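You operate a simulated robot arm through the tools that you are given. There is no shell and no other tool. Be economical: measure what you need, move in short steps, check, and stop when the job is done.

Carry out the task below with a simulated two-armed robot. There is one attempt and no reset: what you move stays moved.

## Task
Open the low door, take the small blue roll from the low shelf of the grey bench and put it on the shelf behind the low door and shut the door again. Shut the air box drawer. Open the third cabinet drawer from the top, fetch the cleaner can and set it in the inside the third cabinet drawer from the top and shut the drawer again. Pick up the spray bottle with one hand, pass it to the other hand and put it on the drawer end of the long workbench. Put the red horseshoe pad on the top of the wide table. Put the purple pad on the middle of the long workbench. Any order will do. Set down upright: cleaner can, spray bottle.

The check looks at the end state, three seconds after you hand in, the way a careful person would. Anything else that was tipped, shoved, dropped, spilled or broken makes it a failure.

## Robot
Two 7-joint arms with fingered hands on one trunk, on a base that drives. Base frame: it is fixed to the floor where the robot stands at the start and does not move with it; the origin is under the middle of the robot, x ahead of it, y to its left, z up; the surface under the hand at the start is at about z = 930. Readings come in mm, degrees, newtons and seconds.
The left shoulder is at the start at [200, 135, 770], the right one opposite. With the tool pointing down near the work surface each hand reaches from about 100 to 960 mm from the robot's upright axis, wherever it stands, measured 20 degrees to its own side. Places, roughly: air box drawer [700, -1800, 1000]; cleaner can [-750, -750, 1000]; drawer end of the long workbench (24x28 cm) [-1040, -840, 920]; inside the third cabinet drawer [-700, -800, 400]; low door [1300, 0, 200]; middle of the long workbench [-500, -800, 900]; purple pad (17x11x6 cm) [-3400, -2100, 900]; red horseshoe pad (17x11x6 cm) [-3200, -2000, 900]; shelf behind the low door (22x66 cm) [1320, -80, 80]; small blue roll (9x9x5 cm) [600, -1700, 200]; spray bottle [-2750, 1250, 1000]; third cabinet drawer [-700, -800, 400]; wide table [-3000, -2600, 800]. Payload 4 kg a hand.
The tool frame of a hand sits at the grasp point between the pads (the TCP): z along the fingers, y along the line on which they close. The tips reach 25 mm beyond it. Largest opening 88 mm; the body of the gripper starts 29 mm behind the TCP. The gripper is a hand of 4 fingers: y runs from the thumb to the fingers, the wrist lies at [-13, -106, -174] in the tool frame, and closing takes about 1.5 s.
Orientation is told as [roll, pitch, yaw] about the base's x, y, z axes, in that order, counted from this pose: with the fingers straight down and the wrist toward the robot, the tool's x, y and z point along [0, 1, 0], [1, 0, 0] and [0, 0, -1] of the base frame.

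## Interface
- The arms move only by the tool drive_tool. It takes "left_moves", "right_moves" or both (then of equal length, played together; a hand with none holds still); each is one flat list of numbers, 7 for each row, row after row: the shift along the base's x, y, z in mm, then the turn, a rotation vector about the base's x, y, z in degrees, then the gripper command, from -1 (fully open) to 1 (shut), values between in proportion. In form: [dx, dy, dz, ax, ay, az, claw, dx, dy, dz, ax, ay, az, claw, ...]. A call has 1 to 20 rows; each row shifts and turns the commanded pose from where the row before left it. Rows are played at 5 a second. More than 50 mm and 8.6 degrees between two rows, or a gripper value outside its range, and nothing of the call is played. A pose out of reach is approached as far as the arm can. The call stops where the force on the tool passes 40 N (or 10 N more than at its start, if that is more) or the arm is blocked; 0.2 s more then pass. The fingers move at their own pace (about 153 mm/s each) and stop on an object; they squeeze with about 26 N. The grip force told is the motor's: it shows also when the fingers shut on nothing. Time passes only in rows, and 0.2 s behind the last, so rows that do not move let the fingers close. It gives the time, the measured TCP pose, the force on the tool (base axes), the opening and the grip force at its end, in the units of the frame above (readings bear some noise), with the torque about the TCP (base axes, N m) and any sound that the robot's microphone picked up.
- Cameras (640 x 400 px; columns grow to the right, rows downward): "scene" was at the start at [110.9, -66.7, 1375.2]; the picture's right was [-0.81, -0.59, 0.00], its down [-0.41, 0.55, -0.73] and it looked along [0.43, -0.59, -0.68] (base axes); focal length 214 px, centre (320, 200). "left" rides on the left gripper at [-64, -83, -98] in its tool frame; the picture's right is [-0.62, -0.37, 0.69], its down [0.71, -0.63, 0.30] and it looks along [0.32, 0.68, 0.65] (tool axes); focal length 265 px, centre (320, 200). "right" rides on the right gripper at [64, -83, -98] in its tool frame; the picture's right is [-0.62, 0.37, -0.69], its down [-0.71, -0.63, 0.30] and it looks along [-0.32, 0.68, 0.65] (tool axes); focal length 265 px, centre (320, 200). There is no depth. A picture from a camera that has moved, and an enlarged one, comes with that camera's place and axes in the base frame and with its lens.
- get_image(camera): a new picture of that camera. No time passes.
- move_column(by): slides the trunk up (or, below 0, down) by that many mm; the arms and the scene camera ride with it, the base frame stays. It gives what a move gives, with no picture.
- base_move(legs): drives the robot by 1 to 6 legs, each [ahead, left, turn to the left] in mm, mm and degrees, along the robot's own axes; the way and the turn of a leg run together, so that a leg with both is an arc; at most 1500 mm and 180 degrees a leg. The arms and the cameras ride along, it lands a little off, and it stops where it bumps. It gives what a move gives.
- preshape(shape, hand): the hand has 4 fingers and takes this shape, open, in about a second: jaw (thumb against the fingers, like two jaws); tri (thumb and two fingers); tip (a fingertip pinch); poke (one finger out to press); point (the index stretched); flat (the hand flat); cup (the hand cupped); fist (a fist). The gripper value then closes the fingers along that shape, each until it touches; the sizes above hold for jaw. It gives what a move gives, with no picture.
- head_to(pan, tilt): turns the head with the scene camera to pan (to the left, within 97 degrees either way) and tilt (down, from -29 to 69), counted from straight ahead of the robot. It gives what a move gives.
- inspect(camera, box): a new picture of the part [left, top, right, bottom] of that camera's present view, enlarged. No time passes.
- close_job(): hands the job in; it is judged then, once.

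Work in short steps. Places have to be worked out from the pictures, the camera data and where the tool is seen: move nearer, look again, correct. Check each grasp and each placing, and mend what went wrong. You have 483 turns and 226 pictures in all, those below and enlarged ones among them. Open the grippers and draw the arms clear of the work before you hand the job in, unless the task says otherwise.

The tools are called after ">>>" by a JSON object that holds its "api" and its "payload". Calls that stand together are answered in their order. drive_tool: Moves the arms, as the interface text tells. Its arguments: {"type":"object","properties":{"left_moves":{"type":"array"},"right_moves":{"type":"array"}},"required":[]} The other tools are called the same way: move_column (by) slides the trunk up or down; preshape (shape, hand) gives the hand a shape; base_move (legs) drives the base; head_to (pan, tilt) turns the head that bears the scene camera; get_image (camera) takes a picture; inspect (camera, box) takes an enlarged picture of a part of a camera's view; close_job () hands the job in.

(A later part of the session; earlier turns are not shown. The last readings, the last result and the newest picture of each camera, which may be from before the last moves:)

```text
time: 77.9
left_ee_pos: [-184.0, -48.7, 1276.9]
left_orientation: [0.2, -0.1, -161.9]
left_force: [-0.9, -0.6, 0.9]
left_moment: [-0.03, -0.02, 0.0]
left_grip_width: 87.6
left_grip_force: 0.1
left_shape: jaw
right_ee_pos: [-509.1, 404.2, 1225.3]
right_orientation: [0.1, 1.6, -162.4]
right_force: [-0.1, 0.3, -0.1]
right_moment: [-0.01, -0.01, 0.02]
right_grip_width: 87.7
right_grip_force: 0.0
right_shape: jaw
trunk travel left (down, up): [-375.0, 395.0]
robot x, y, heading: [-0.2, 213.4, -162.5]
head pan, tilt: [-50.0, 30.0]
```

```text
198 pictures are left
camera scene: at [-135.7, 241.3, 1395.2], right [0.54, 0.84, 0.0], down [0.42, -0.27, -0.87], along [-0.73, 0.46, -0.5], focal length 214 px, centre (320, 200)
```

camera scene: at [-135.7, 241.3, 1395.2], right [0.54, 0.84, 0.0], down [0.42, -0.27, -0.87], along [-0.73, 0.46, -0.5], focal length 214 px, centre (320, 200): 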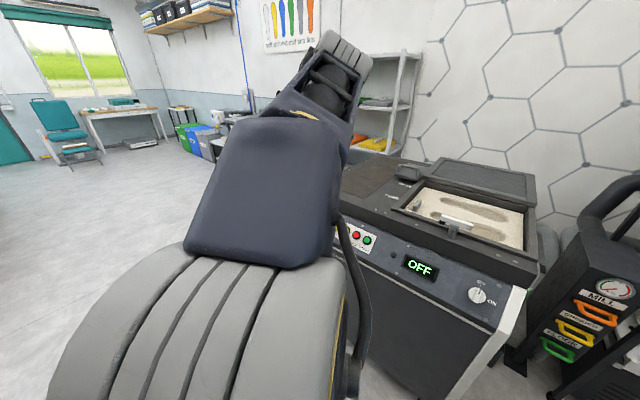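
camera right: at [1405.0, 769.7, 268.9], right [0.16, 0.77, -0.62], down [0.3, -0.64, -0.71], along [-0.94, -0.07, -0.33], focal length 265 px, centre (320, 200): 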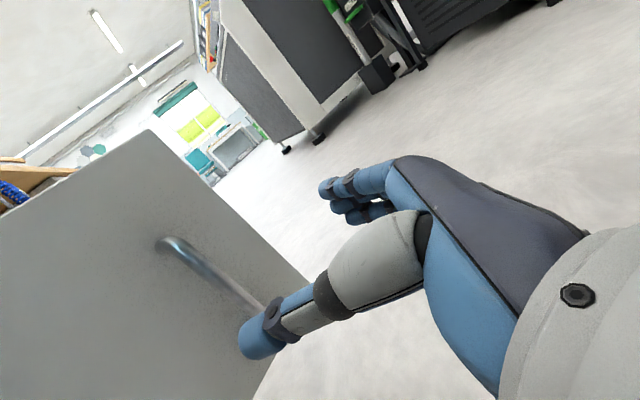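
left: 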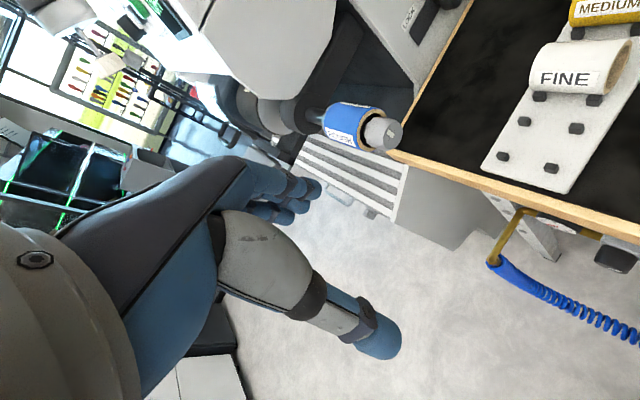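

The milling machine ends around x≈-800, so my spot facing the drawers is clear. I drive there and turn to face the cabinet.

>>> {"api": "base_move", "payload": {"legs": [[600, 0, 0], [370, -290, 0], [0, 0, 89.5]]}}

>>> {"api": "head_to", "payload": {"pan": 0, "tilt": 40}}

>>> {"api": "get_image", "payload": {"camera": "scene"}}

```text
time: 85.2
left_ee_pos: [-1082.0, -132.8, 1277.2]
left_orientation: [0.2, 0.0, -142.0]
left_force: [0.3, 0.2, 0.4]
left_moment: [-0.05, 0.0, -0.01]
left_grip_width: 87.7
left_grip_force: 0.1
left_shape: jaw
right_ee_pos: [-1542.3, 182.3, 1225.4]
right_orientation: [0.1, 1.6, -142.3]
right_force: [0.3, 0.1, -0.1]
right_moment: [-0.01, -0.01, 0.03]
right_grip_width: 87.8
right_grip_force: 0.0
right_shape: jaw
trunk travel left (down, up): [-375.0, 395.0]
robot x, y, heading: [-1001.7, 175.1, -142.2]
head pan, tilt: [-50.0, 30.0]
stopped in leg 3: the robot was blocked; the commanded pose is now the measured one
```

```text
time: 86.4
left_ee_pos: [-1082.2, -132.9, 1276.3]
left_orientation: [0.2, -0.1, -142.0]
left_force: [0.4, 0.3, -0.3]
left_moment: [0.04, -0.02, 0.0]
left_grip_width: 87.7
left_grip_force: 0.0
left_shape: jaw
right_ee_pos: [-1542.3, 181.7, 1224.9]
right_orientation: [0.2, 1.6, -142.3]
right_force: [0.0, 0.1, 1.3]
right_moment: [-0.01, -0.01, 0.02]
right_grip_width: 87.9
right_grip_force: 0.1
right_shape: jaw
trunk travel left (down, up): [-375.0, 395.0]
robot x, y, heading: [-994.8, 172.2, -142.1]
head pan, tilt: [0.0, 40.0]
```

```text
197 pictures are left
camera scene: at [-1113.8, 85.4, 1379.8], right [-0.61, 0.79, 0.0], down [0.51, 0.39, -0.77], along [-0.61, -0.47, -0.64], focal length 214 px, centre (320, 200)
```

scene: 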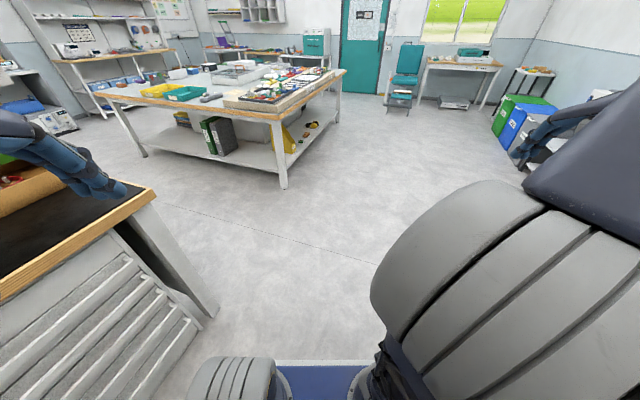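

The robot's rear bumped the mill while turning. I move forward away from it first, then finish the turn.

>>> {"api": "base_move", "payload": {"legs": [[350, 0, 0], [0, 0, 69.5]]}}

>>> {"api": "get_image", "payload": {"camera": "scene"}}

```text
time: 91.7
left_ee_pos: [-1018.6, -224.6, 1277.8]
left_orientation: [0.2, 0.0, -72.7]
left_force: [0.6, -0.3, 0.1]
left_moment: [-0.01, -0.01, 0.01]
left_grip_width: 87.6
left_grip_force: 0.1
left_shape: jaw
right_ee_pos: [-1476.2, -543.4, 1224.2]
right_orientation: [0.0, 1.6, -73.0]
right_force: [0.4, -0.4, 0.5]
right_moment: [0.01, 0.02, -0.02]
right_grip_width: 87.7
right_grip_force: 0.1
right_shape: jaw
trunk travel left (down, up): [-375.0, 395.0]
robot x, y, heading: [-1278.1, -39.0, -72.9]
head pan, tilt: [0.0, 40.0]
```

```text
196 pictures are left
camera scene: at [-1233.1, -178.7, 1379.8], right [-0.96, -0.29, 0.0], down [-0.19, 0.61, -0.77], along [0.22, -0.73, -0.64], focal length 214 px, centre (320, 200)
```

scene: 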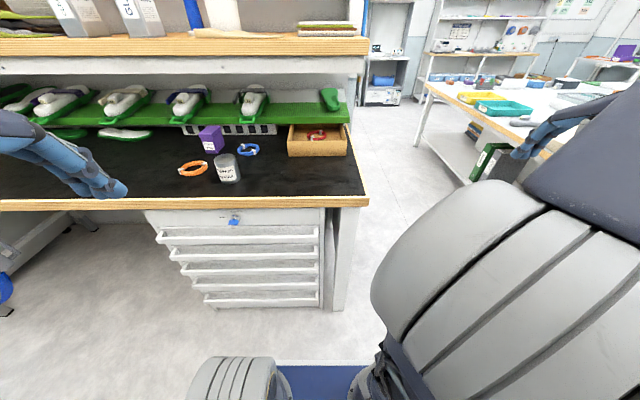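

Good view of the cabinet. I enlarge the bench top and drawers.

>>> {"api": "inspect", "payload": {"camera": "scene", "box": [130, 110, 390, 320]}}

```text
1.90 times, centred on (260, 215) of scene
camera zoom: at [-1233.1, -178.7, 1379.8], right [-0.96, -0.29, 0.0], down [-0.19, 0.61, -0.77], along [0.22, -0.73, -0.64], focal length 408 px, centre (434, 171)
```

zoom: 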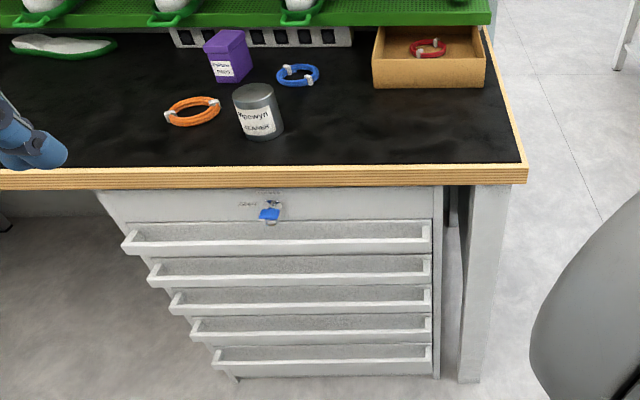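

The can reads "…CLEANER", standing at about (-690, -741, 905); the third drawer bar is at z≈495, spanning x≈-460…-1062. I lower the trunk and bring the left hand forward and pointing ahead at that bar's height.

>>> {"api": "move_column", "payload": {"by": -280}}

>>> {"api": "drive_tool", "payload": {"left_moves": [12.6, -17, -33, 0, 0, 0, -1, 12.6, -17, -33, 0, 0, 0, -1, 12.6, -17, -33, 0, 0, 0, -1, 12.6, -17, -33, 0, 0, 0, -1, 12.6, -17, -33, -7.82, -2.4, 0, -1, 12.6, -17, -33, -7.82, -2.4, 0, -1, 12.6, -17, -33, -7.82, -2.4, 0, -1, 12.6, -17, -33, -7.82, -2.4, 0, -1, 12.6, -17, -33, -7.82, -2.4, 0, -1, 12.6, -17, -33, -7.82, -2.4, 0, -1, 12.6, -17, -33, -7.82, -2.4, 0, -1, 12.6, -17, -33, -7.82, -2.4, 0, -1, 12.6, -17, -33, -7.82, -2.4, 0, -1, 12.6, -17, -33, -7.82, -2.4, 0, -1, 12.6, -17, -33, -7.82, -2.4, 0, -1]}}

>>> {"api": "get_image", "payload": {"camera": "left"}}

>>> {"api": "get_image", "payload": {"camera": "scene"}}

```text
time: 94.5
left_ee_pos: [-1019.9, -224.1, 997.0]
left_orientation: [0.2, 0.0, -72.6]
left_force: [-0.4, 1.0, 0.7]
left_moment: [0.0, -0.01, 0.01]
left_grip_width: 87.8
left_grip_force: 0.1
left_shape: jaw
right_ee_pos: [-1477.2, -543.7, 944.4]
right_orientation: [0.1, 1.5, -73.0]
right_force: [-0.9, 0.3, 0.5]
right_moment: [-0.02, -0.02, -0.04]
right_grip_width: 87.8
right_grip_force: 0.1
right_shape: jaw
trunk travel left (down, up): [-95.0, 675.0]
robot x, y, heading: [-1278.9, -39.2, -73.1]
head pan, tilt: [0.0, 40.0]
```

```text
time: 96.4
left_ee_pos: [-842.6, -312.7, 765.7]
left_orientation: [2.1, -34.3, -59.7]
left_force: [0.2, -0.2, 0.2]
left_moment: [0.02, 0.05, 0.0]
left_grip_width: 87.7
left_grip_force: 0.0
left_shape: jaw
left hand out of reach, approached as far as the arm can: row 8, 9
right_ee_pos: [-1478.1, -543.8, 942.6]
right_orientation: [0.3, 1.6, -73.0]
right_force: [-0.1, 0.2, 0.1]
right_moment: [-0.01, 0.0, 0.02]
right_grip_width: 88.0
right_grip_force: 0.0
right_shape: jaw
trunk travel left (down, up): [-95.0, 675.0]
robot x, y, heading: [-1280.4, -38.9, -72.8]
head pan, tilt: [0.0, 40.0]
stopped in row 9 (left hand): the arm was blocked; the commanded pose is now the measured one
```

```text
194 pictures are left
camera left: at [-964.8, -240.7, 797.8], right [-0.46, -0.39, -0.8], down [0.44, 0.68, -0.58], along [0.77, -0.62, -0.14], focal length 265 px, centre (320, 200)
```

left: 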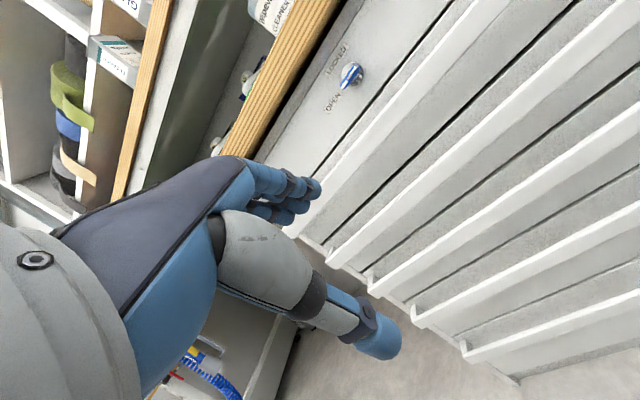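

```text
193 pictures are left
camera scene: at [-1235.6, -179.6, 1098.9], right [-0.96, -0.29, 0.0], down [-0.19, 0.62, -0.77], along [0.23, -0.73, -0.64], focal length 214 px, centre (320, 200)
```

scene: 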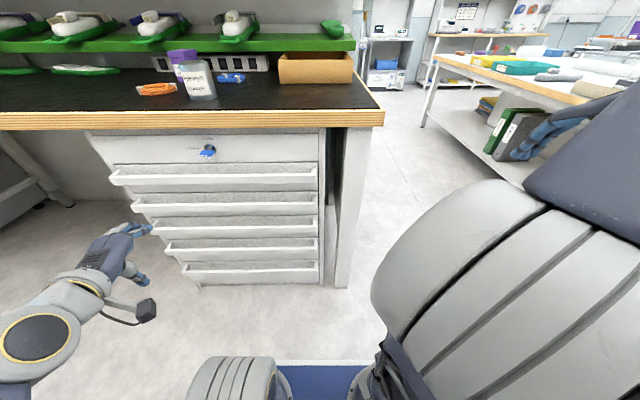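

There is a lock with a blue key marked LOCKED / OPEN. I look closely at its state.

>>> {"api": "inspect", "payload": {"camera": "left", "box": [300, 30, 400, 125]}}

```text
4.21 times, centred on (350, 78) of left
camera zoom: at [-964.8, -240.7, 797.8], right [-0.46, -0.39, -0.8], down [0.44, 0.68, -0.58], along [0.77, -0.62, -0.14], focal length 1118 px, centre (194, 716)
```

zoom: 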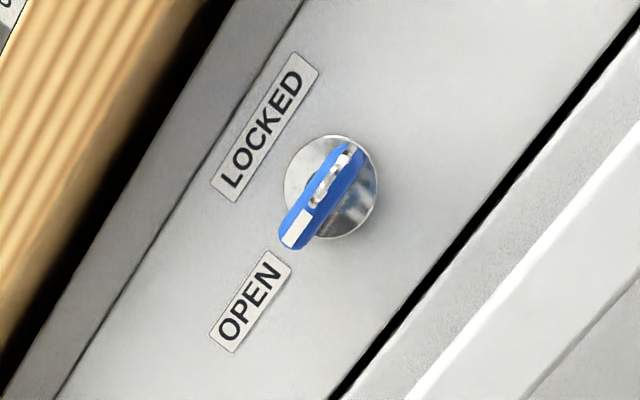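

The white mark points to OPEN, so it's unlocked. The arm was cramped; I back the base 200 mm and then extend the left hand to the pose.

>>> {"api": "base_move", "payload": {"legs": [[-200, 0, 0]]}}

>>> {"api": "drive_tool", "payload": {"left_moves": [7, -35, -20, 0, 0, 0, -1, 7, -35, -20, 0, 0, 0, -1, 7, -35, -20, -5.4, -1.6, -1.3, -1, 7, -35, -20, -5.4, -1.6, -1.3, -1, 7, -35, -20, -5.4, -1.6, -1.3, -1, 7, -35, -20, -5.4, -1.6, -1.3, -1, 7, -35, -20, -5.4, -1.6, -1.3, -1, 7, -35, -20, -5.4, -1.6, -1.3, -1, 7, -35, -20, -5.4, -1.6, -1.3, -1, 7, -35, -20, -5.4, -1.6, -1.3, -1, 0, 0, -20, -5.4, -1.6, -1.3, -1, 0, 0, -20, -5.4, -1.6, -1.3, -1, 0, 0, -20, 0, 0, 0, -1]}}

>>> {"api": "get_image", "payload": {"camera": "left"}}

>>> {"api": "get_image", "payload": {"camera": "scene"}}

```text
time: 98.0
left_ee_pos: [-901.0, -121.4, 768.0]
left_orientation: [1.9, -34.4, -59.4]
left_force: [-0.4, -0.3, -0.2]
left_moment: [-0.01, -0.01, 0.02]
left_grip_width: 87.7
left_grip_force: 0.1
left_shape: jaw
right_ee_pos: [-1536.9, -352.6, 943.1]
right_orientation: [0.2, 1.6, -73.1]
right_force: [-0.6, 0.8, 0.5]
right_moment: [0.0, 0.02, 0.02]
right_grip_width: 87.7
right_grip_force: 0.0
right_shape: jaw
trunk travel left (down, up): [-95.0, 675.0]
robot x, y, heading: [-1332.4, 153.7, -73.2]
head pan, tilt: [0.0, 40.0]
```

```text
time: 98.6
left_ee_pos: [-842.6, -126.5, 748.7]
left_orientation: [1.6, -34.9, -48.0]
left_force: [-0.1, -0.9, 0.2]
left_moment: [0.02, 0.0, -0.05]
left_grip_width: 88.0
left_grip_force: 0.0
left_shape: jaw
left hand out of reach, approached as far as the arm can: row 1, 2, 3
right_ee_pos: [-1537.3, -353.9, 942.9]
right_orientation: [0.2, 1.8, -73.1]
right_force: [0.6, -0.2, -0.2]
right_moment: [0.0, -0.02, -0.01]
right_grip_width: 87.9
right_grip_force: 0.0
right_shape: jaw
trunk travel left (down, up): [-95.0, 675.0]
robot x, y, heading: [-1337.7, 149.3, -73.1]
head pan, tilt: [0.0, 40.0]
stopped in row 3 (left hand): the arm was blocked; the commanded pose is now the measured one
```

```text
191 pictures are left
camera left: at [-975.6, -79.5, 780.5], right [-0.38, -0.48, -0.79], down [0.3, 0.75, -0.59], along [0.88, -0.46, -0.14], focal length 265 px, centre (320, 200)
```

left: 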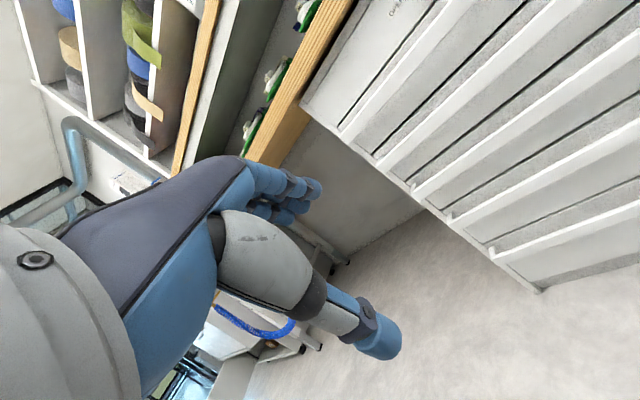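

```text
190 pictures are left
camera scene: at [-1292.8, 10.0, 1100.0], right [-0.96, -0.29, 0.0], down [-0.19, 0.62, -0.77], along [0.22, -0.73, -0.64], focal length 214 px, centre (320, 200)
```

scene: 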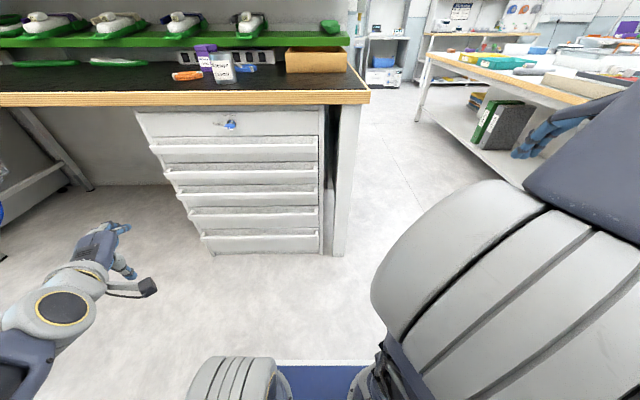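

The left arm drifted into an awkward branch. I unwind it: up, inward and back to pointing down, before trying again from further forward.

>>> {"api": "drive_tool", "payload": {"left_moves": [-21, -6.4, 25, 5.45, 1.68, -4, -1, -21, -6.4, 25, 5.45, 1.68, -4, -1, -21, -6.4, 25, 5.45, 1.68, -4, -1, -21, -6.4, 25, 5.45, 1.68, -4, -1, -21, -6.4, 25, 5.45, 1.68, -4, -1, -21, -6.4, 25, 5.45, 1.68, -4, -1]}}

```text
time: 100.0
left_ee_pos: [-968.7, -164.8, 900.6]
left_orientation: [8.1, -1.7, -75.3]
left_force: [0.2, 0.2, 0.4]
left_moment: [0.02, 0.01, -0.01]
left_grip_width: 87.9
left_grip_force: 0.1
left_shape: jaw
right_ee_pos: [-1535.1, -353.2, 944.3]
right_orientation: [0.0, 1.6, -73.2]
right_force: [-0.9, 0.2, -0.7]
right_moment: [0.0, -0.02, -0.02]
right_grip_width: 88.0
right_grip_force: 0.0
right_shape: jaw
trunk travel left (down, up): [-95.0, 675.0]
robot x, y, heading: [-1334.4, 152.7, -73.4]
head pan, tilt: [0.0, 40.0]
```

Unwound. Now extend forward first, still pointing down.

>>> {"api": "drive_tool", "payload": {"left_moves": [12.2, -40, -20, 0, 0, 0, -1, 12.2, -40, -20, 0, 0, 0, -1, 12.2, -40, -20, 0, 0, 0, -1, 12.2, -40, -20, 0, 0, 0, -1, 12.2, -40, -20, 0, 0, 0, -1]}}

>>> {"api": "drive_tool", "payload": {"left_moves": [0, 0, -10, -7.82, -2.4, 0, -1, 0, 0, -10, -7.82, -2.4, 0, -1, 0, 0, -10, -7.82, -2.4, 0, -1, 0, 0, -10, -7.82, -2.4, 0, -1, 0, 0, -10, -7.82, -2.4, 0, -1, 0, 0, -10, -7.82, -2.4, 0, -1]}}

```text
time: 101.2
left_ee_pos: [-906.7, -365.3, 800.5]
left_orientation: [8.2, -1.8, -75.2]
left_force: [-0.2, -0.3, -0.3]
left_moment: [0.02, 0.01, 0.01]
left_grip_width: 87.8
left_grip_force: 0.0
left_shape: jaw
right_ee_pos: [-1535.5, -352.0, 944.1]
right_orientation: [0.2, 1.7, -73.1]
right_force: [0.4, 0.0, -0.5]
right_moment: [0.01, 0.01, -0.01]
right_grip_width: 87.9
right_grip_force: 0.0
right_shape: jaw
trunk travel left (down, up): [-95.0, 675.0]
robot x, y, heading: [-1337.2, 151.7, -72.9]
head pan, tilt: [0.0, 40.0]
```

```text
time: 102.6
left_ee_pos: [-906.4, -365.7, 740.1]
left_orientation: [10.7, -50.8, -76.6]
left_force: [-0.2, 0.3, -0.8]
left_moment: [0.0, 0.03, 0.0]
left_grip_width: 87.6
left_grip_force: 0.0
left_shape: jaw
right_ee_pos: [-1536.3, -352.6, 945.2]
right_orientation: [0.1, 1.6, -73.2]
right_force: [1.1, 0.1, 0.5]
right_moment: [0.0, 0.01, 0.0]
right_grip_width: 87.5
right_grip_force: 0.1
right_shape: jaw
trunk travel left (down, up): [-95.0, 675.0]
robot x, y, heading: [-1329.8, 153.3, -73.1]
head pan, tilt: [0.0, 40.0]
```

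It's following well now. I finish the pitch so the fingers point straight at the drawer, and go down toward z 500.

>>> {"api": "drive_tool", "payload": {"left_moves": [0, 0, -15, -7.7, -1.36, -1.28, -1, 0, 0, -15, -7.7, -1.36, -1.28, -1, 0, 0, -15, -7.7, -1.36, -1.28, -1, 0, 0, -15, -7.7, -1.36, -1.28, -1, 0, 0, -15, -7.7, -1.36, -1.28, -1, 0, 0, -28, 0, 0, 0, -1, 0, 0, -28, 0, 0, 0, -1, 0, 0, -28, 0, 0, 0, -1, 0, 0, -28, 0, 0, 0, -1, 0, 0, -28, 0, 0, 0, -1, 0, 0, -28, 0, 0, 0, -1]}}

>>> {"api": "get_image", "payload": {"camera": "left"}}

>>> {"api": "get_image", "payload": {"camera": "scene"}}

```text
time: 105.0
left_ee_pos: [-895.8, -373.8, 501.8]
left_orientation: [-14.3, -89.8, -58.1]
left_force: [0.4, 0.3, -0.8]
left_moment: [0.01, 0.03, 0.03]
left_grip_width: 88.1
left_grip_force: 0.1
left_shape: jaw
left hand out of reach, approached as far as the arm can: row 1, 2
right_ee_pos: [-1535.7, -352.2, 944.9]
right_orientation: [0.1, 1.5, -73.2]
right_force: [-0.7, 0.2, 0.0]
right_moment: [-0.01, 0.01, -0.02]
right_grip_width: 87.7
right_grip_force: 0.0
right_shape: jaw
trunk travel left (down, up): [-95.0, 675.0]
robot x, y, heading: [-1338.5, 153.0, -73.2]
head pan, tilt: [0.0, 40.0]
```

```text
189 pictures are left
camera left: at [-987.8, -299.7, 418.3], right [-0.38, -0.85, -0.37], down [0.77, -0.07, -0.63], along [0.51, -0.53, 0.68], focal length 265 px, centre (320, 200)
```

left: 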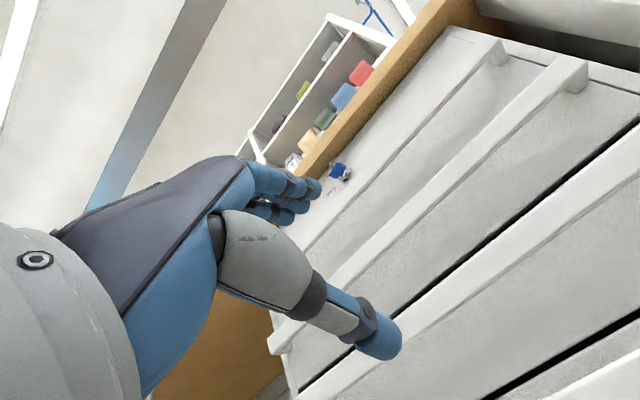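

```text
188 pictures are left
camera scene: at [-1291.5, 12.2, 1099.9], right [-0.96, -0.29, 0.0], down [-0.19, 0.61, -0.77], along [0.22, -0.73, -0.64], focal length 214 px, centre (320, 200)
```

scene: 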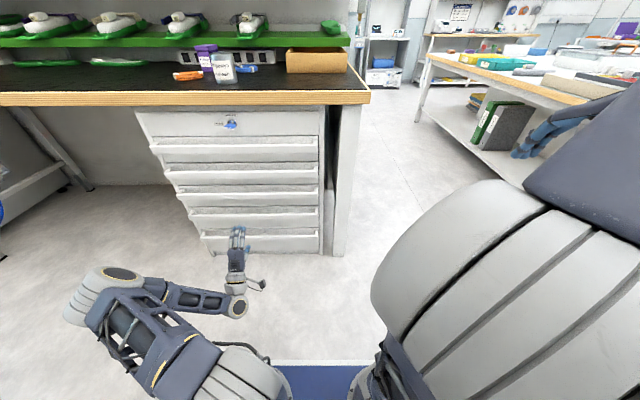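

The third bar is at z≈505, about 260 mm ahead, centred between thumb and fingers. I drive the base ahead 190 mm and check.

>>> {"api": "base_move", "payload": {"legs": [[190, 0, 0]]}}

>>> {"api": "get_image", "payload": {"camera": "left"}}

>>> {"api": "get_image", "payload": {"camera": "scene"}}

```text
time: 106.6
left_ee_pos: [-840.8, -556.3, 501.8]
left_orientation: [-19.3, -89.9, -53.1]
left_force: [1.0, 0.0, 0.1]
left_moment: [0.0, 0.05, 0.01]
left_grip_width: 88.0
left_grip_force: 0.0
left_shape: jaw
right_ee_pos: [-1480.0, -534.0, 944.2]
right_orientation: [0.1, 1.7, -73.1]
right_force: [0.3, -0.7, -0.4]
right_moment: [-0.01, 0.02, 0.02]
right_grip_width: 87.8
right_grip_force: 0.1
right_shape: jaw
trunk travel left (down, up): [-95.0, 675.0]
robot x, y, heading: [-1283.8, -29.3, -73.1]
head pan, tilt: [0.0, 40.0]
```

```text
187 pictures are left
camera left: at [-932.7, -481.2, 418.7], right [-0.38, -0.85, -0.37], down [0.77, -0.07, -0.63], along [0.51, -0.53, 0.68], focal length 265 px, centre (320, 200)
```

left: 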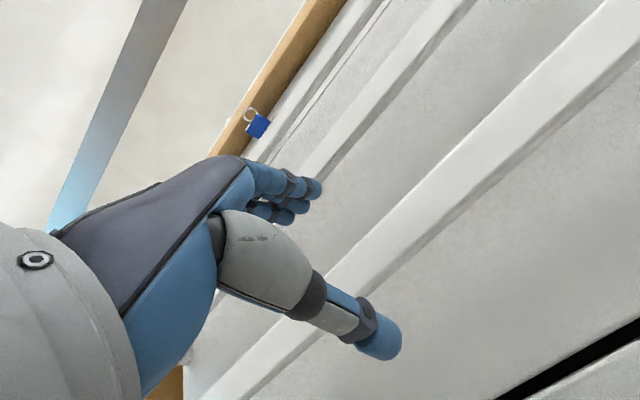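

```text
186 pictures are left
camera scene: at [-1236.3, -169.2, 1099.8], right [-0.96, -0.29, 0.0], down [-0.19, 0.61, -0.77], along [0.22, -0.73, -0.64], focal length 214 px, centre (320, 200)
```

scene: 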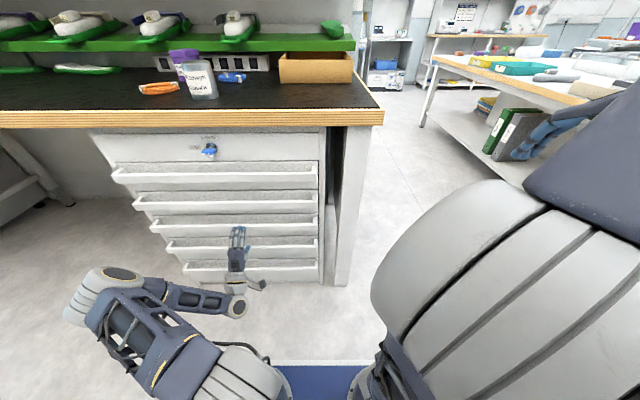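

The third bar is now ~73 mm ahead at z≈505. I advance 70 mm and close.

>>> {"api": "drive_tool", "payload": {"left_moves": [5.2, -16.7, 1, 0, 0, 0, -1, 5.2, -16.7, 1, 0, 0, 0, -1, 5.2, -16.7, 1, 0, 0, 0, -1, 5.2, -16.7, 0, 0, 0, 0, -1, 0, 0, 0, 0, 0, 0, 1, 0, 0, 0, 0, 0, 0, 1, 0, 0, 0, 0, 0, 0, 1, 0, 0, 0, 0, 0, 0, 1, 0, 0, 0, 0, 0, 0, 1, 0, 0, 0, 0, 0, 0, 1, 0, 0, 0, 0, 0, 0, 1]}}

>>> {"api": "get_image", "payload": {"camera": "left"}}

```text
time: 109.0
left_ee_pos: [-820.4, -621.5, 505.7]
left_orientation: [-15.4, -89.8, -56.9]
left_force: [2.9, -5.3, -5.3]
left_moment: [-0.05, -0.07, 0.05]
left_grip_width: 16.3
left_grip_force: 26.5
left_shape: jaw
right_ee_pos: [-1479.0, -535.3, 943.8]
right_orientation: [0.1, 1.6, -73.1]
right_force: [0.3, 0.4, 0.1]
right_moment: [0.03, 0.01, 0.0]
right_grip_width: 87.8
right_grip_force: 0.0
right_shape: jaw
trunk travel left (down, up): [-95.0, 675.0]
robot x, y, heading: [-1281.1, -28.5, -73.1]
head pan, tilt: [0.0, 40.0]
```

```text
185 pictures are left
camera left: at [-911.9, -547.4, 421.8], right [-0.38, -0.85, -0.37], down [0.77, -0.07, -0.63], along [0.51, -0.53, 0.68], focal length 265 px, centre (320, 200)
```

left: 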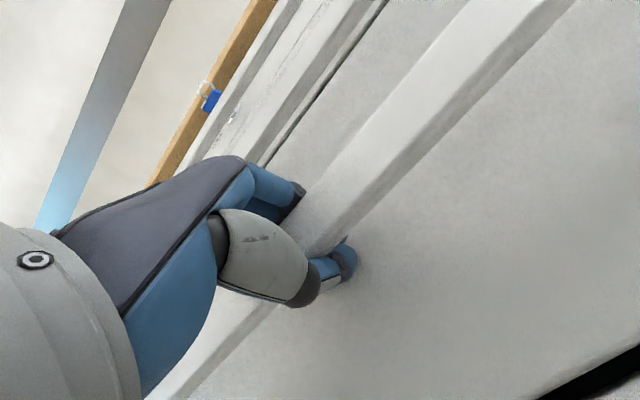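

The bar is gripped (16 mm). I pull by backing the base 150 mm and check.

>>> {"api": "base_move", "payload": {"legs": [[-150, 0, 0]]}}

>>> {"api": "get_image", "payload": {"camera": "scene"}}

```text
time: 110.3
left_ee_pos: [-864.7, -479.1, 505.6]
left_orientation: [-14.4, -89.7, -58.0]
left_force: [-11.3, -6.8, -10.5]
left_moment: [0.03, -0.12, 0.05]
left_grip_width: 16.1
left_grip_force: 25.9
left_shape: jaw
right_ee_pos: [-1525.0, -389.8, 943.9]
right_orientation: [0.0, 1.6, -73.1]
right_force: [0.4, 1.0, 0.0]
right_moment: [0.01, 0.03, -0.01]
right_grip_width: 87.7
right_grip_force: 0.2
right_shape: jaw
trunk travel left (down, up): [-95.0, 675.0]
robot x, y, heading: [-1323.9, 113.8, -73.4]
head pan, tilt: [0.0, 40.0]
```

```text
184 pictures are left
camera scene: at [-1279.9, -26.2, 1099.7], right [-0.96, -0.29, 0.0], down [-0.19, 0.62, -0.77], along [0.22, -0.73, -0.64], focal length 214 px, centre (320, 200)
```

scene: 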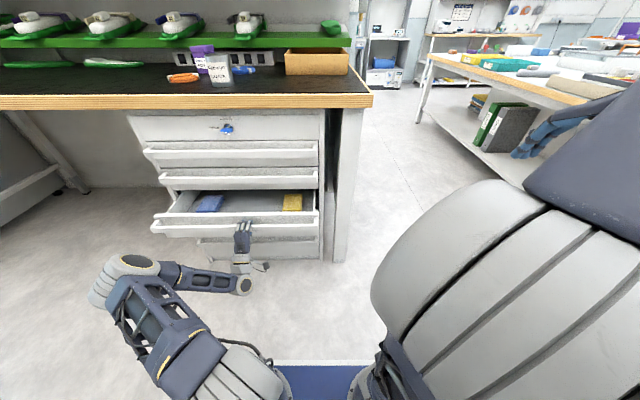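

The third drawer opens; it already holds a blue and a yellow item. I pull 180 mm more.

>>> {"api": "base_move", "payload": {"legs": [[-180, -3, 0]]}}

>>> {"api": "get_image", "payload": {"camera": "scene"}}

```text
time: 111.9
left_ee_pos: [-920.7, -308.0, 505.5]
left_orientation: [-11.7, -89.6, -60.7]
left_force: [-9.3, -5.3, -9.7]
left_moment: [0.03, -0.12, 0.02]
left_grip_width: 15.7
left_grip_force: 25.6
left_shape: jaw
right_ee_pos: [-1579.1, -219.6, 944.6]
right_orientation: [0.1, 1.6, -73.0]
right_force: [0.9, 0.9, 0.3]
right_moment: [0.03, 0.01, -0.02]
right_grip_width: 87.8
right_grip_force: 0.0
right_shape: jaw
trunk travel left (down, up): [-95.0, 675.0]
robot x, y, heading: [-1380.9, 286.8, -73.1]
head pan, tilt: [0.0, 40.0]
```

```text
183 pictures are left
camera scene: at [-1335.6, 146.2, 1099.8], right [-0.96, -0.29, 0.0], down [-0.19, 0.61, -0.77], along [0.22, -0.73, -0.64], focal length 214 px, centre (320, 200)
```

scene: 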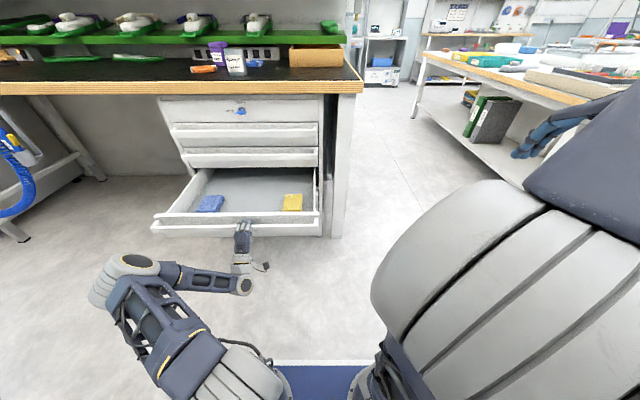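

Drawer is about 330 mm out with free space in the middle. I release the bar and retract the hand.

>>> {"api": "drive_tool", "payload": {"left_moves": [0, 0, 0, 0, 0, 0, -1, 0, 0, 0, 0, 0, 0, -1, 0, 0, 0, 0, 0, 0, -1, 0, 0, 0, 0, 0, 0, -1, 0, 0, 0, 0, 0, 0, -1, -9, 28.6, 0, 0, 0, 0, -1, -9, 28.6, 0, 0, 0, 0, -1, -9, 28.6, 0, 0, 0, 0, -1, -9, 28.6, 0, 0, 0, 0, -1]}}

>>> {"api": "move_column", "payload": {"by": 400}}

>>> {"api": "drive_tool", "payload": {"left_moves": [0, 0, 10, 7.82, 2.4, 0, -1, 0, 0, 10, 7.82, 2.4, 0, -1, 0, 0, 10, 7.82, 2.4, 0, -1, 0, 0, 10, 7.82, 2.4, 0, -1, 0, 0, 10, 7.82, 2.4, 0, -1, 0, 0, 10, 7.82, 2.4, 0, -1, 0, 0, 10, 7.82, 2.4, 0, -1, 0, 0, 10, 7.82, 2.4, 0, -1, 0, 0, 10, 7.82, 2.4, 0, -1, 0, 0, 10, 7.82, 2.4, 0, -1, 0, 0, 10, 7.82, 2.4, 0, -1]}}

>>> {"api": "head_to", "payload": {"pan": 25, "tilt": 60}}

>>> {"api": "get_image", "payload": {"camera": "scene"}}

```text
time: 113.9
left_ee_pos: [-953.2, -194.8, 516.9]
left_orientation: [-5.4, -89.5, -67.1]
left_force: [-0.7, 0.6, 1.0]
left_moment: [-0.03, 0.0, -0.05]
left_grip_width: 87.4
left_grip_force: 0.0
left_shape: jaw
left hand out of reach, approached as far as the arm can: row 8, 9
right_ee_pos: [-1579.6, -218.3, 944.0]
right_orientation: [0.0, 1.5, -73.1]
right_force: [0.3, -0.5, -0.3]
right_moment: [0.03, 0.02, 0.04]
right_grip_width: 87.8
right_grip_force: 0.1
right_shape: jaw
trunk travel left (down, up): [-95.0, 675.0]
robot x, y, heading: [-1380.9, 286.4, -73.1]
head pan, tilt: [0.0, 40.0]
```

```text
time: 117.7
left_ee_pos: [-952.7, -194.5, 917.7]
left_orientation: [-5.9, -89.5, -66.6]
left_force: [0.5, 0.3, 0.0]
left_moment: [0.02, -0.02, 0.0]
left_grip_width: 87.9
left_grip_force: 0.0
left_shape: jaw
right_ee_pos: [-1580.6, -218.3, 1345.5]
right_orientation: [0.1, 1.6, -73.1]
right_force: [-0.8, 0.2, 0.6]
right_moment: [0.0, 0.01, 0.01]
right_grip_width: 87.6
right_grip_force: 0.1
right_shape: jaw
trunk travel left (down, up): [-495.0, 275.0]
robot x, y, heading: [-1377.5, 286.7, -73.1]
head pan, tilt: [0.0, 40.0]
```

```text
time: 120.1
left_ee_pos: [-926.4, -212.4, 1017.8]
left_orientation: [0.4, 0.5, -72.8]
left_force: [0.3, 0.1, 0.0]
left_moment: [-0.01, -0.01, 0.02]
left_grip_width: 87.5
left_grip_force: 0.0
left_shape: jaw
left hand out of reach, approached as far as the arm can: row 3, 4, 5
right_ee_pos: [-1578.8, -217.5, 1344.9]
right_orientation: [0.1, 1.6, -73.0]
right_force: [0.0, 0.1, 0.0]
right_moment: [-0.04, -0.02, 0.02]
right_grip_width: 87.8
right_grip_force: 0.0
right_shape: jaw
trunk travel left (down, up): [-495.0, 275.0]
robot x, y, heading: [-1377.1, 285.6, -73.2]
head pan, tilt: [0.0, 40.0]
```

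```text
time: 121.0
left_ee_pos: [-928.1, -212.1, 1017.2]
left_orientation: [0.3, 0.4, -72.9]
left_force: [-0.8, -0.6, 0.7]
left_moment: [-0.02, -0.02, 0.01]
left_grip_width: 87.6
left_grip_force: 0.1
left_shape: jaw
right_ee_pos: [-1580.5, -218.7, 1346.1]
right_orientation: [0.0, 1.6, -73.1]
right_force: [-0.5, -0.7, 0.3]
right_moment: [-0.03, 0.01, 0.01]
right_grip_width: 87.7
right_grip_force: 0.0
right_shape: jaw
trunk travel left (down, up): [-495.0, 275.0]
robot x, y, heading: [-1384.5, 285.4, -72.9]
head pan, tilt: [25.0, 60.0]
```

```text
182 pictures are left
camera scene: at [-1315.9, 178.1, 1473.1], right [-0.74, -0.67, 0.0], down [-0.58, 0.64, -0.5], along [0.33, -0.37, -0.87], focal length 214 px, centre (320, 200)
```

scene: 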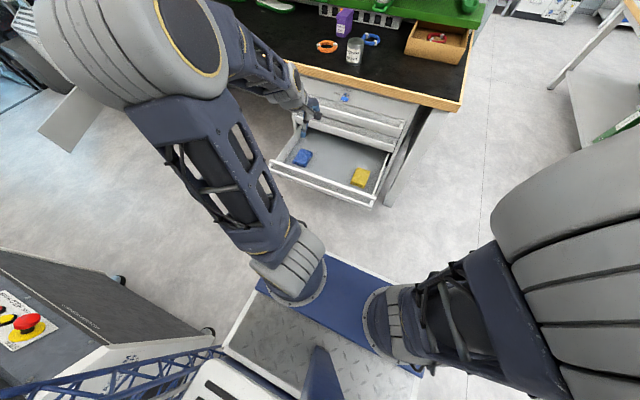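

Clear view: free way ahead on the right of the drawer. I raise the left hand slightly, side-step right and drive forward toward the can.

>>> {"api": "drive_tool", "payload": {"left_moves": [0, 0, 40, 0, 0, 0, -1, 0, 0, 40, 0, 0, 0, -1]}}

>>> {"api": "base_move", "payload": {"legs": [[0, -60, 0], [330, 0, 0]]}}

>>> {"api": "get_image", "payload": {"camera": "left"}}

>>> {"api": "get_image", "payload": {"camera": "scene"}}

```text
time: 121.6
left_ee_pos: [-927.4, -212.7, 1097.1]
left_orientation: [0.6, 0.5, -72.9]
left_force: [-0.2, -0.1, -0.6]
left_moment: [0.0, 0.01, 0.0]
left_grip_width: 87.6
left_grip_force: 0.1
left_shape: jaw
right_ee_pos: [-1578.9, -217.9, 1345.4]
right_orientation: [0.1, 1.6, -73.1]
right_force: [0.2, -0.3, -0.2]
right_moment: [0.03, 0.03, 0.03]
right_grip_width: 87.9
right_grip_force: 0.0
right_shape: jaw
trunk travel left (down, up): [-495.0, 275.0]
robot x, y, heading: [-1378.8, 287.2, -73.0]
head pan, tilt: [25.0, 60.0]
```

```text
time: 124.3
left_ee_pos: [-888.1, -550.2, 1096.6]
left_orientation: [0.3, 0.4, -73.0]
left_force: [-0.2, 0.6, -0.4]
left_moment: [0.0, 0.02, -0.03]
left_grip_width: 87.7
left_grip_force: 0.0
left_shape: jaw
right_ee_pos: [-1540.4, -555.1, 1345.6]
right_orientation: [0.1, 1.7, -73.0]
right_force: [0.1, 0.3, -0.4]
right_moment: [-0.02, -0.02, -0.02]
right_grip_width: 87.9
right_grip_force: 0.1
right_shape: jaw
trunk travel left (down, up): [-495.0, 275.0]
robot x, y, heading: [-1337.5, -50.2, -73.4]
head pan, tilt: [25.0, 60.0]
```

```text
181 pictures are left
camera left: at [-974.4, -489.7, 1193.6], right [-0.7, 0.18, -0.69], down [0.5, 0.81, -0.29], along [0.51, -0.55, -0.66], focal length 265 px, centre (320, 200)
```

left: 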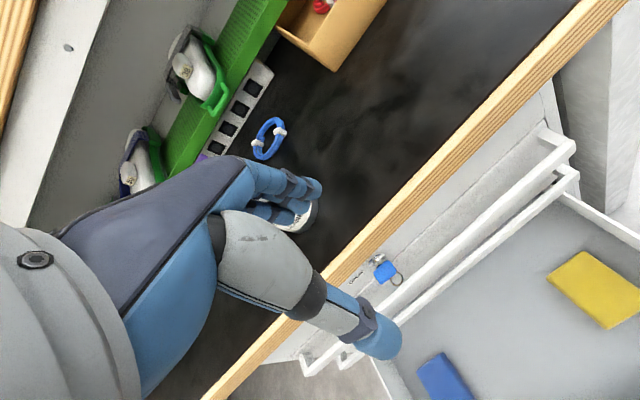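

```text
180 pictures are left
camera scene: at [-1276.3, -158.4, 1473.1], right [-0.74, -0.67, 0.0], down [-0.58, 0.64, -0.5], along [0.33, -0.37, -0.87], focal length 214 px, centre (320, 200)
```

scene: 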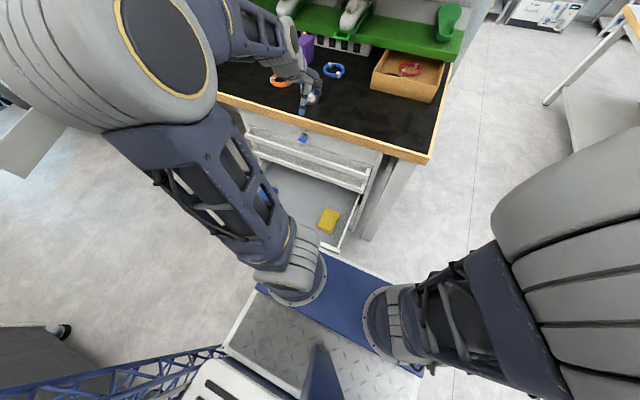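

The can is just hidden by the fingers. I enlarge the scene view around it to pin down its place.

>>> {"api": "inspect", "payload": {"camera": "scene", "box": [250, 40, 370, 130]}}

```text
4.44 times, centred on (310, 85) of scene
camera zoom: at [-1276.3, -158.4, 1473.1], right [-0.74, -0.67, 0.0], down [-0.58, 0.64, -0.5], along [0.33, -0.37, -0.87], focal length 953 px, centre (364, 711)
```

zoom: 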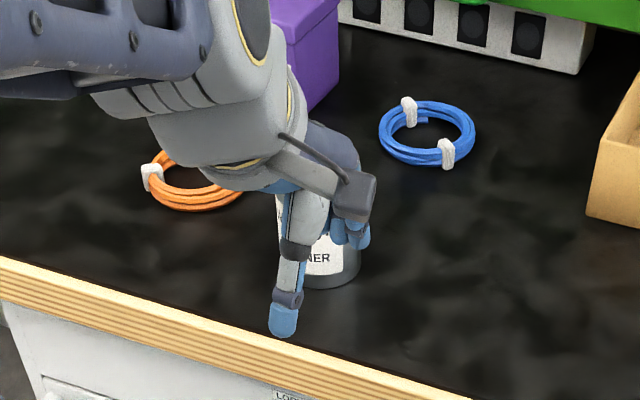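

Estimate for the can: (-697, -738, 905). I shift the hand left so its camera gets a free look at the can for measuring its diameter.

>>> {"api": "drive_tool", "payload": {"left_moves": [47.8, -11.6, 0, 0, 0, 0, -1, 47.8, -11.6, 0, 0, 0, 0, -1, 47.8, -11.6, 0, 0, 0, 0, -1, 47.8, -11.6, 0, 0, 0, 0, -1, 47.8, -11.6, 0, 0, 0, 0, -1]}}

>>> {"api": "get_image", "payload": {"camera": "left"}}

```text
time: 125.5
left_ee_pos: [-649.2, -607.0, 1097.0]
left_orientation: [0.4, 0.5, -73.0]
left_force: [0.1, 0.4, 0.8]
left_moment: [0.04, 0.03, -0.02]
left_grip_width: 87.5
left_grip_force: 0.0
left_shape: jaw
right_ee_pos: [-1540.2, -555.2, 1343.5]
right_orientation: [0.1, 1.6, -73.2]
right_force: [-0.2, -0.3, 0.0]
right_moment: [0.0, 0.01, -0.02]
right_grip_width: 87.9
right_grip_force: 0.0
right_shape: jaw
trunk travel left (down, up): [-495.0, 275.0]
robot x, y, heading: [-1341.0, -50.2, -73.0]
head pan, tilt: [25.0, 60.0]
```

```text
178 pictures are left
camera left: at [-736.5, -547.9, 1194.5], right [-0.7, 0.18, -0.69], down [0.5, 0.81, -0.29], along [0.51, -0.55, -0.66], focal length 265 px, centre (320, 200)
```

left: 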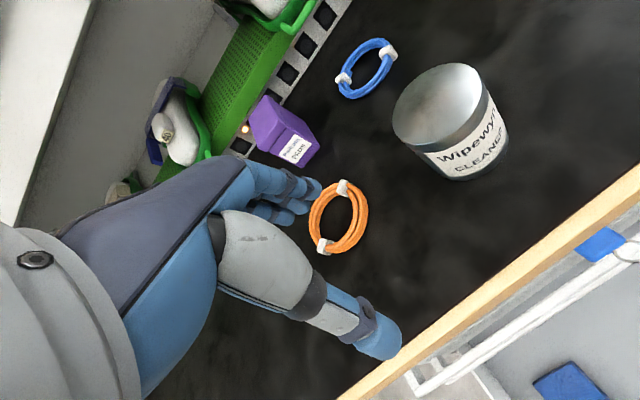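

Wipewyn CLEANER confirmed. Triangulation says the bench is at z≈930 and the can is ~78 mm wide, 72 tall, centred at about (-734, -724). I move above it.

>>> {"api": "drive_tool", "payload": {"left_moves": [-28, -39, 0, 0, 0, 0, -1, -28, -39, 0, 0, 0, 0, -1, -29, -39, 0, 0, 0, 0, -1, 0, 0, -15, 0, 0, 0, -1, 0, 0, -15, 0, 0, 0, -1]}}

>>> {"api": "get_image", "payload": {"camera": "left"}}

>>> {"api": "inspect", "payload": {"camera": "scene", "box": [240, 30, 380, 130]}}

```text
time: 126.7
left_ee_pos: [-734.7, -724.7, 1067.6]
left_orientation: [0.4, 0.4, -72.8]
left_force: [0.2, -0.3, -0.1]
left_moment: [-0.04, 0.02, 0.01]
left_grip_width: 87.9
left_grip_force: 0.1
left_shape: jaw
right_ee_pos: [-1540.1, -555.3, 1343.6]
right_orientation: [0.1, 1.6, -73.2]
right_force: [0.8, -0.3, 0.9]
right_moment: [0.01, 0.04, 0.05]
right_grip_width: 87.5
right_grip_force: 0.0
right_shape: jaw
trunk travel left (down, up): [-495.0, 275.0]
robot x, y, heading: [-1339.5, -51.4, -73.0]
head pan, tilt: [25.0, 60.0]
```

```text
177 pictures are left
camera left: at [-821.3, -664.7, 1164.4], right [-0.7, 0.18, -0.69], down [0.5, 0.81, -0.29], along [0.51, -0.55, -0.66], focal length 265 px, centre (320, 200)
```

left: 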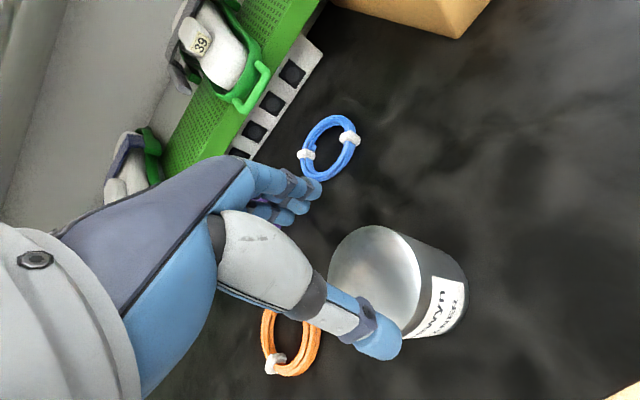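

```text
4.00 times, centred on (310, 80) of scene
camera zoom: at [-1276.4, -158.3, 1473.1], right [-0.74, -0.67, 0.0], down [-0.58, 0.64, -0.5], along [0.33, -0.37, -0.87], focal length 858 px, centre (360, 680)
```

zoom: 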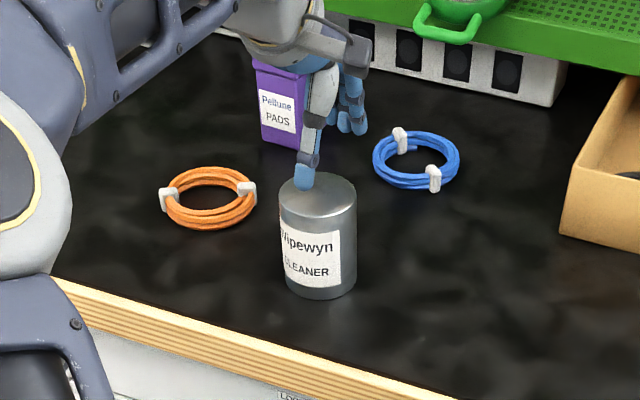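

Both views agree: can top centre at (-734, -714, 1011), diameter ~74. I centre, lower to z≈993 and close.

>>> {"api": "drive_tool", "payload": {"left_moves": [1, 11, 0, 0, 0, 0, -1, 0, 0, -25, 0, 0, 0, -1, 0, 0, -25, 0, 0, 0, -1, 0, 0, -24, 0, 0, 0, -1]}}

>>> {"api": "drive_tool", "payload": {"left_moves": [0, 0, 0, 0, 0, 0, 1, 0, 0, 0, 0, 0, 0, 1, 0, 0, 0, 0, 0, 0, 1, 0, 0, 0, 0, 0, 0, 1, 0, 0, 0, 0, 0, 0, 1, 0, 0, 0, 0, 0, 0, 1]}}

>>> {"api": "inspect", "payload": {"camera": "scene", "box": [240, 30, 380, 130]}}

```text
time: 127.7
left_ee_pos: [-734.0, -715.3, 996.4]
left_orientation: [0.4, 0.0, -72.9]
left_force: [-1.9, -1.9, 19.3]
left_moment: [-0.05, 0.06, -0.05]
left_grip_width: 87.9
left_grip_force: 0.0
left_shape: jaw
right_ee_pos: [-1541.9, -554.7, 1345.9]
right_orientation: [0.1, 1.6, -73.1]
right_force: [-0.2, 0.5, 0.4]
right_moment: [0.03, 0.02, 0.0]
right_grip_width: 87.7
right_grip_force: 0.0
right_shape: jaw
trunk travel left (down, up): [-495.0, 275.0]
robot x, y, heading: [-1342.7, -46.7, -73.4]
head pan, tilt: [25.0, 60.0]
```

```text
time: 129.1
left_ee_pos: [-732.9, -714.1, 994.6]
left_orientation: [0.4, 0.2, -72.9]
left_force: [-1.3, -1.6, 29.6]
left_moment: [-0.71, -0.27, -0.03]
left_grip_width: 62.0
left_grip_force: 26.4
left_shape: jaw
right_ee_pos: [-1540.1, -553.7, 1345.1]
right_orientation: [0.1, 1.6, -73.1]
right_force: [0.6, 0.5, -0.3]
right_moment: [0.0, 0.0, -0.03]
right_grip_width: 87.7
right_grip_force: 0.1
right_shape: jaw
trunk travel left (down, up): [-495.0, 275.0]
robot x, y, heading: [-1337.8, -48.5, -73.2]
head pan, tilt: [25.0, 60.0]
```

```text
4.00 times, centred on (310, 80) of scene
camera zoom: at [-1277.0, -157.6, 1473.3], right [-0.74, -0.67, 0.0], down [-0.58, 0.64, -0.5], along [0.33, -0.37, -0.87], focal length 858 px, centre (360, 680)
```

zoom: 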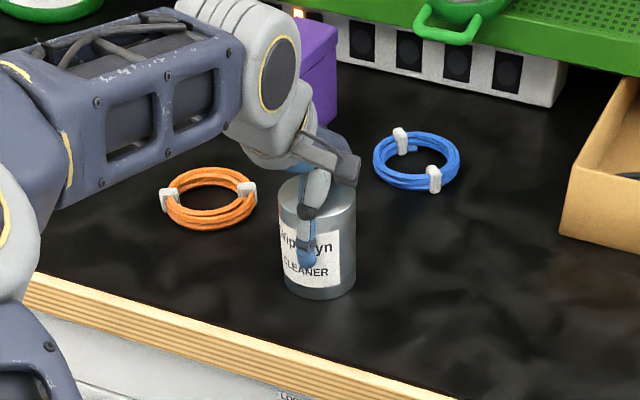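

Gripped (62 mm), with the palm touching the lid. I lift and check.

>>> {"api": "drive_tool", "payload": {"left_moves": [0, 0, 20, 0, 0, 0, 1, 0, 0, 40, 0, 0, 0, 1, 0, 0, 40, 0, 0, 0, 1]}}

>>> {"api": "inspect", "payload": {"camera": "scene", "box": [240, 10, 380, 110]}}

```text
time: 129.9
left_ee_pos: [-733.5, -713.5, 1091.9]
left_orientation: [0.4, 0.5, -73.0]
left_force: [0.1, -0.3, -3.9]
left_moment: [0.01, 0.03, 0.0]
left_grip_width: 62.3
left_grip_force: 26.4
left_shape: jaw
right_ee_pos: [-1540.3, -555.3, 1344.8]
right_orientation: [0.1, 1.6, -73.2]
right_force: [0.3, -0.1, 0.0]
right_moment: [0.0, 0.04, 0.01]
right_grip_width: 87.6
right_grip_force: 0.0
right_shape: jaw
trunk travel left (down, up): [-495.0, 275.0]
robot x, y, heading: [-1343.8, -51.7, -73.1]
head pan, tilt: [25.0, 60.0]
```

```text
4.00 times, centred on (310, 60) of scene
camera zoom: at [-1276.1, -158.4, 1472.9], right [-0.74, -0.67, 0.0], down [-0.58, 0.64, -0.5], along [0.33, -0.37, -0.87], focal length 858 px, centre (360, 760)
```

zoom: 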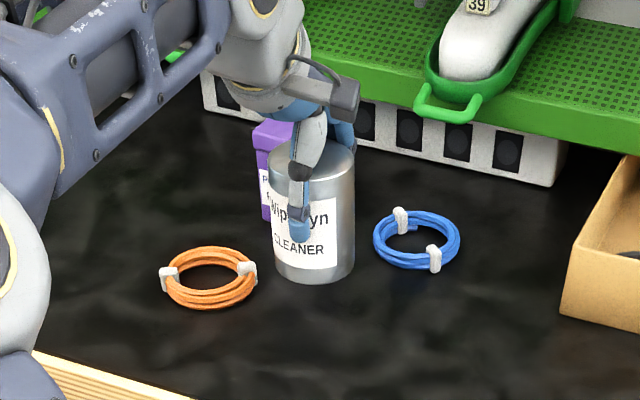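

The can is held upright (bottom ≈65 mm below the TCP). I carry it out in front of the bench, above the drawer's free middle.

>>> {"api": "drive_tool", "payload": {"left_moves": [-12, 41, 0, 0, 0, 0, 1, -12, 41, 0, 0, 0, 0, 1, -12, 41, 0, 0, 0, 0, 1, -12, 41, 0, 0, 0, 0, 1, -12, 41, 0, 0, 0, 0, 1, -12, 41, 0, 0, 0, 0, 1]}}

>>> {"api": "move_column", "payload": {"by": -300}}

>>> {"api": "get_image", "payload": {"camera": "left"}}

>>> {"api": "get_image", "payload": {"camera": "scene"}}

```text
time: 131.3
left_ee_pos: [-806.3, -467.5, 1093.5]
left_orientation: [0.4, 0.5, -73.0]
left_force: [0.8, -0.1, -2.5]
left_moment: [0.0, 0.01, 0.02]
left_grip_width: 62.2
left_grip_force: 25.7
left_shape: jaw
right_ee_pos: [-1539.8, -555.0, 1345.4]
right_orientation: [0.0, 1.6, -73.1]
right_force: [0.3, -0.2, -0.3]
right_moment: [0.0, 0.0, 0.0]
right_grip_width: 87.6
right_grip_force: 0.0
right_shape: jaw
trunk travel left (down, up): [-495.0, 275.0]
robot x, y, heading: [-1338.1, -52.2, -73.0]
head pan, tilt: [25.0, 60.0]
```

```text
time: 134.3
left_ee_pos: [-804.7, -466.5, 793.3]
left_orientation: [0.4, 0.3, -72.9]
left_force: [-0.8, -0.3, -3.2]
left_moment: [-0.01, 0.0, 0.01]
left_grip_width: 62.4
left_grip_force: 26.0
left_shape: jaw
right_ee_pos: [-1539.1, -554.9, 1045.4]
right_orientation: [0.2, 1.7, -73.0]
right_force: [0.8, 0.0, 0.4]
right_moment: [0.03, -0.01, -0.01]
right_grip_width: 87.7
right_grip_force: 0.1
right_shape: jaw
trunk travel left (down, up): [-195.0, 575.0]
robot x, y, heading: [-1338.0, -50.5, -73.2]
head pan, tilt: [25.0, 60.0]
```

```text
173 pictures are left
camera left: at [-891.7, -407.3, 890.9], right [-0.7, 0.18, -0.69], down [0.5, 0.81, -0.29], along [0.51, -0.55, -0.66], focal length 265 px, centre (320, 200)
```

left: 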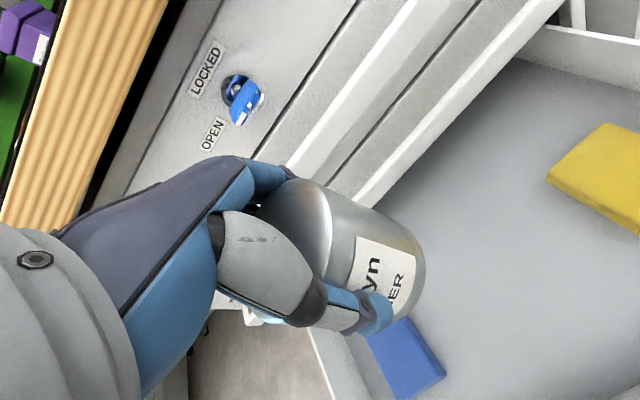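

```text
172 pictures are left
camera scene: at [-1276.3, -158.3, 1173.1], right [-0.74, -0.67, 0.0], down [-0.58, 0.64, -0.5], along [0.33, -0.37, -0.87], focal length 214 px, centre (320, 200)
```

scene: 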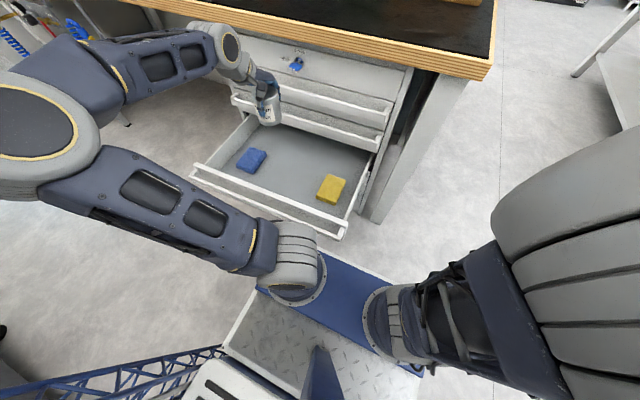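

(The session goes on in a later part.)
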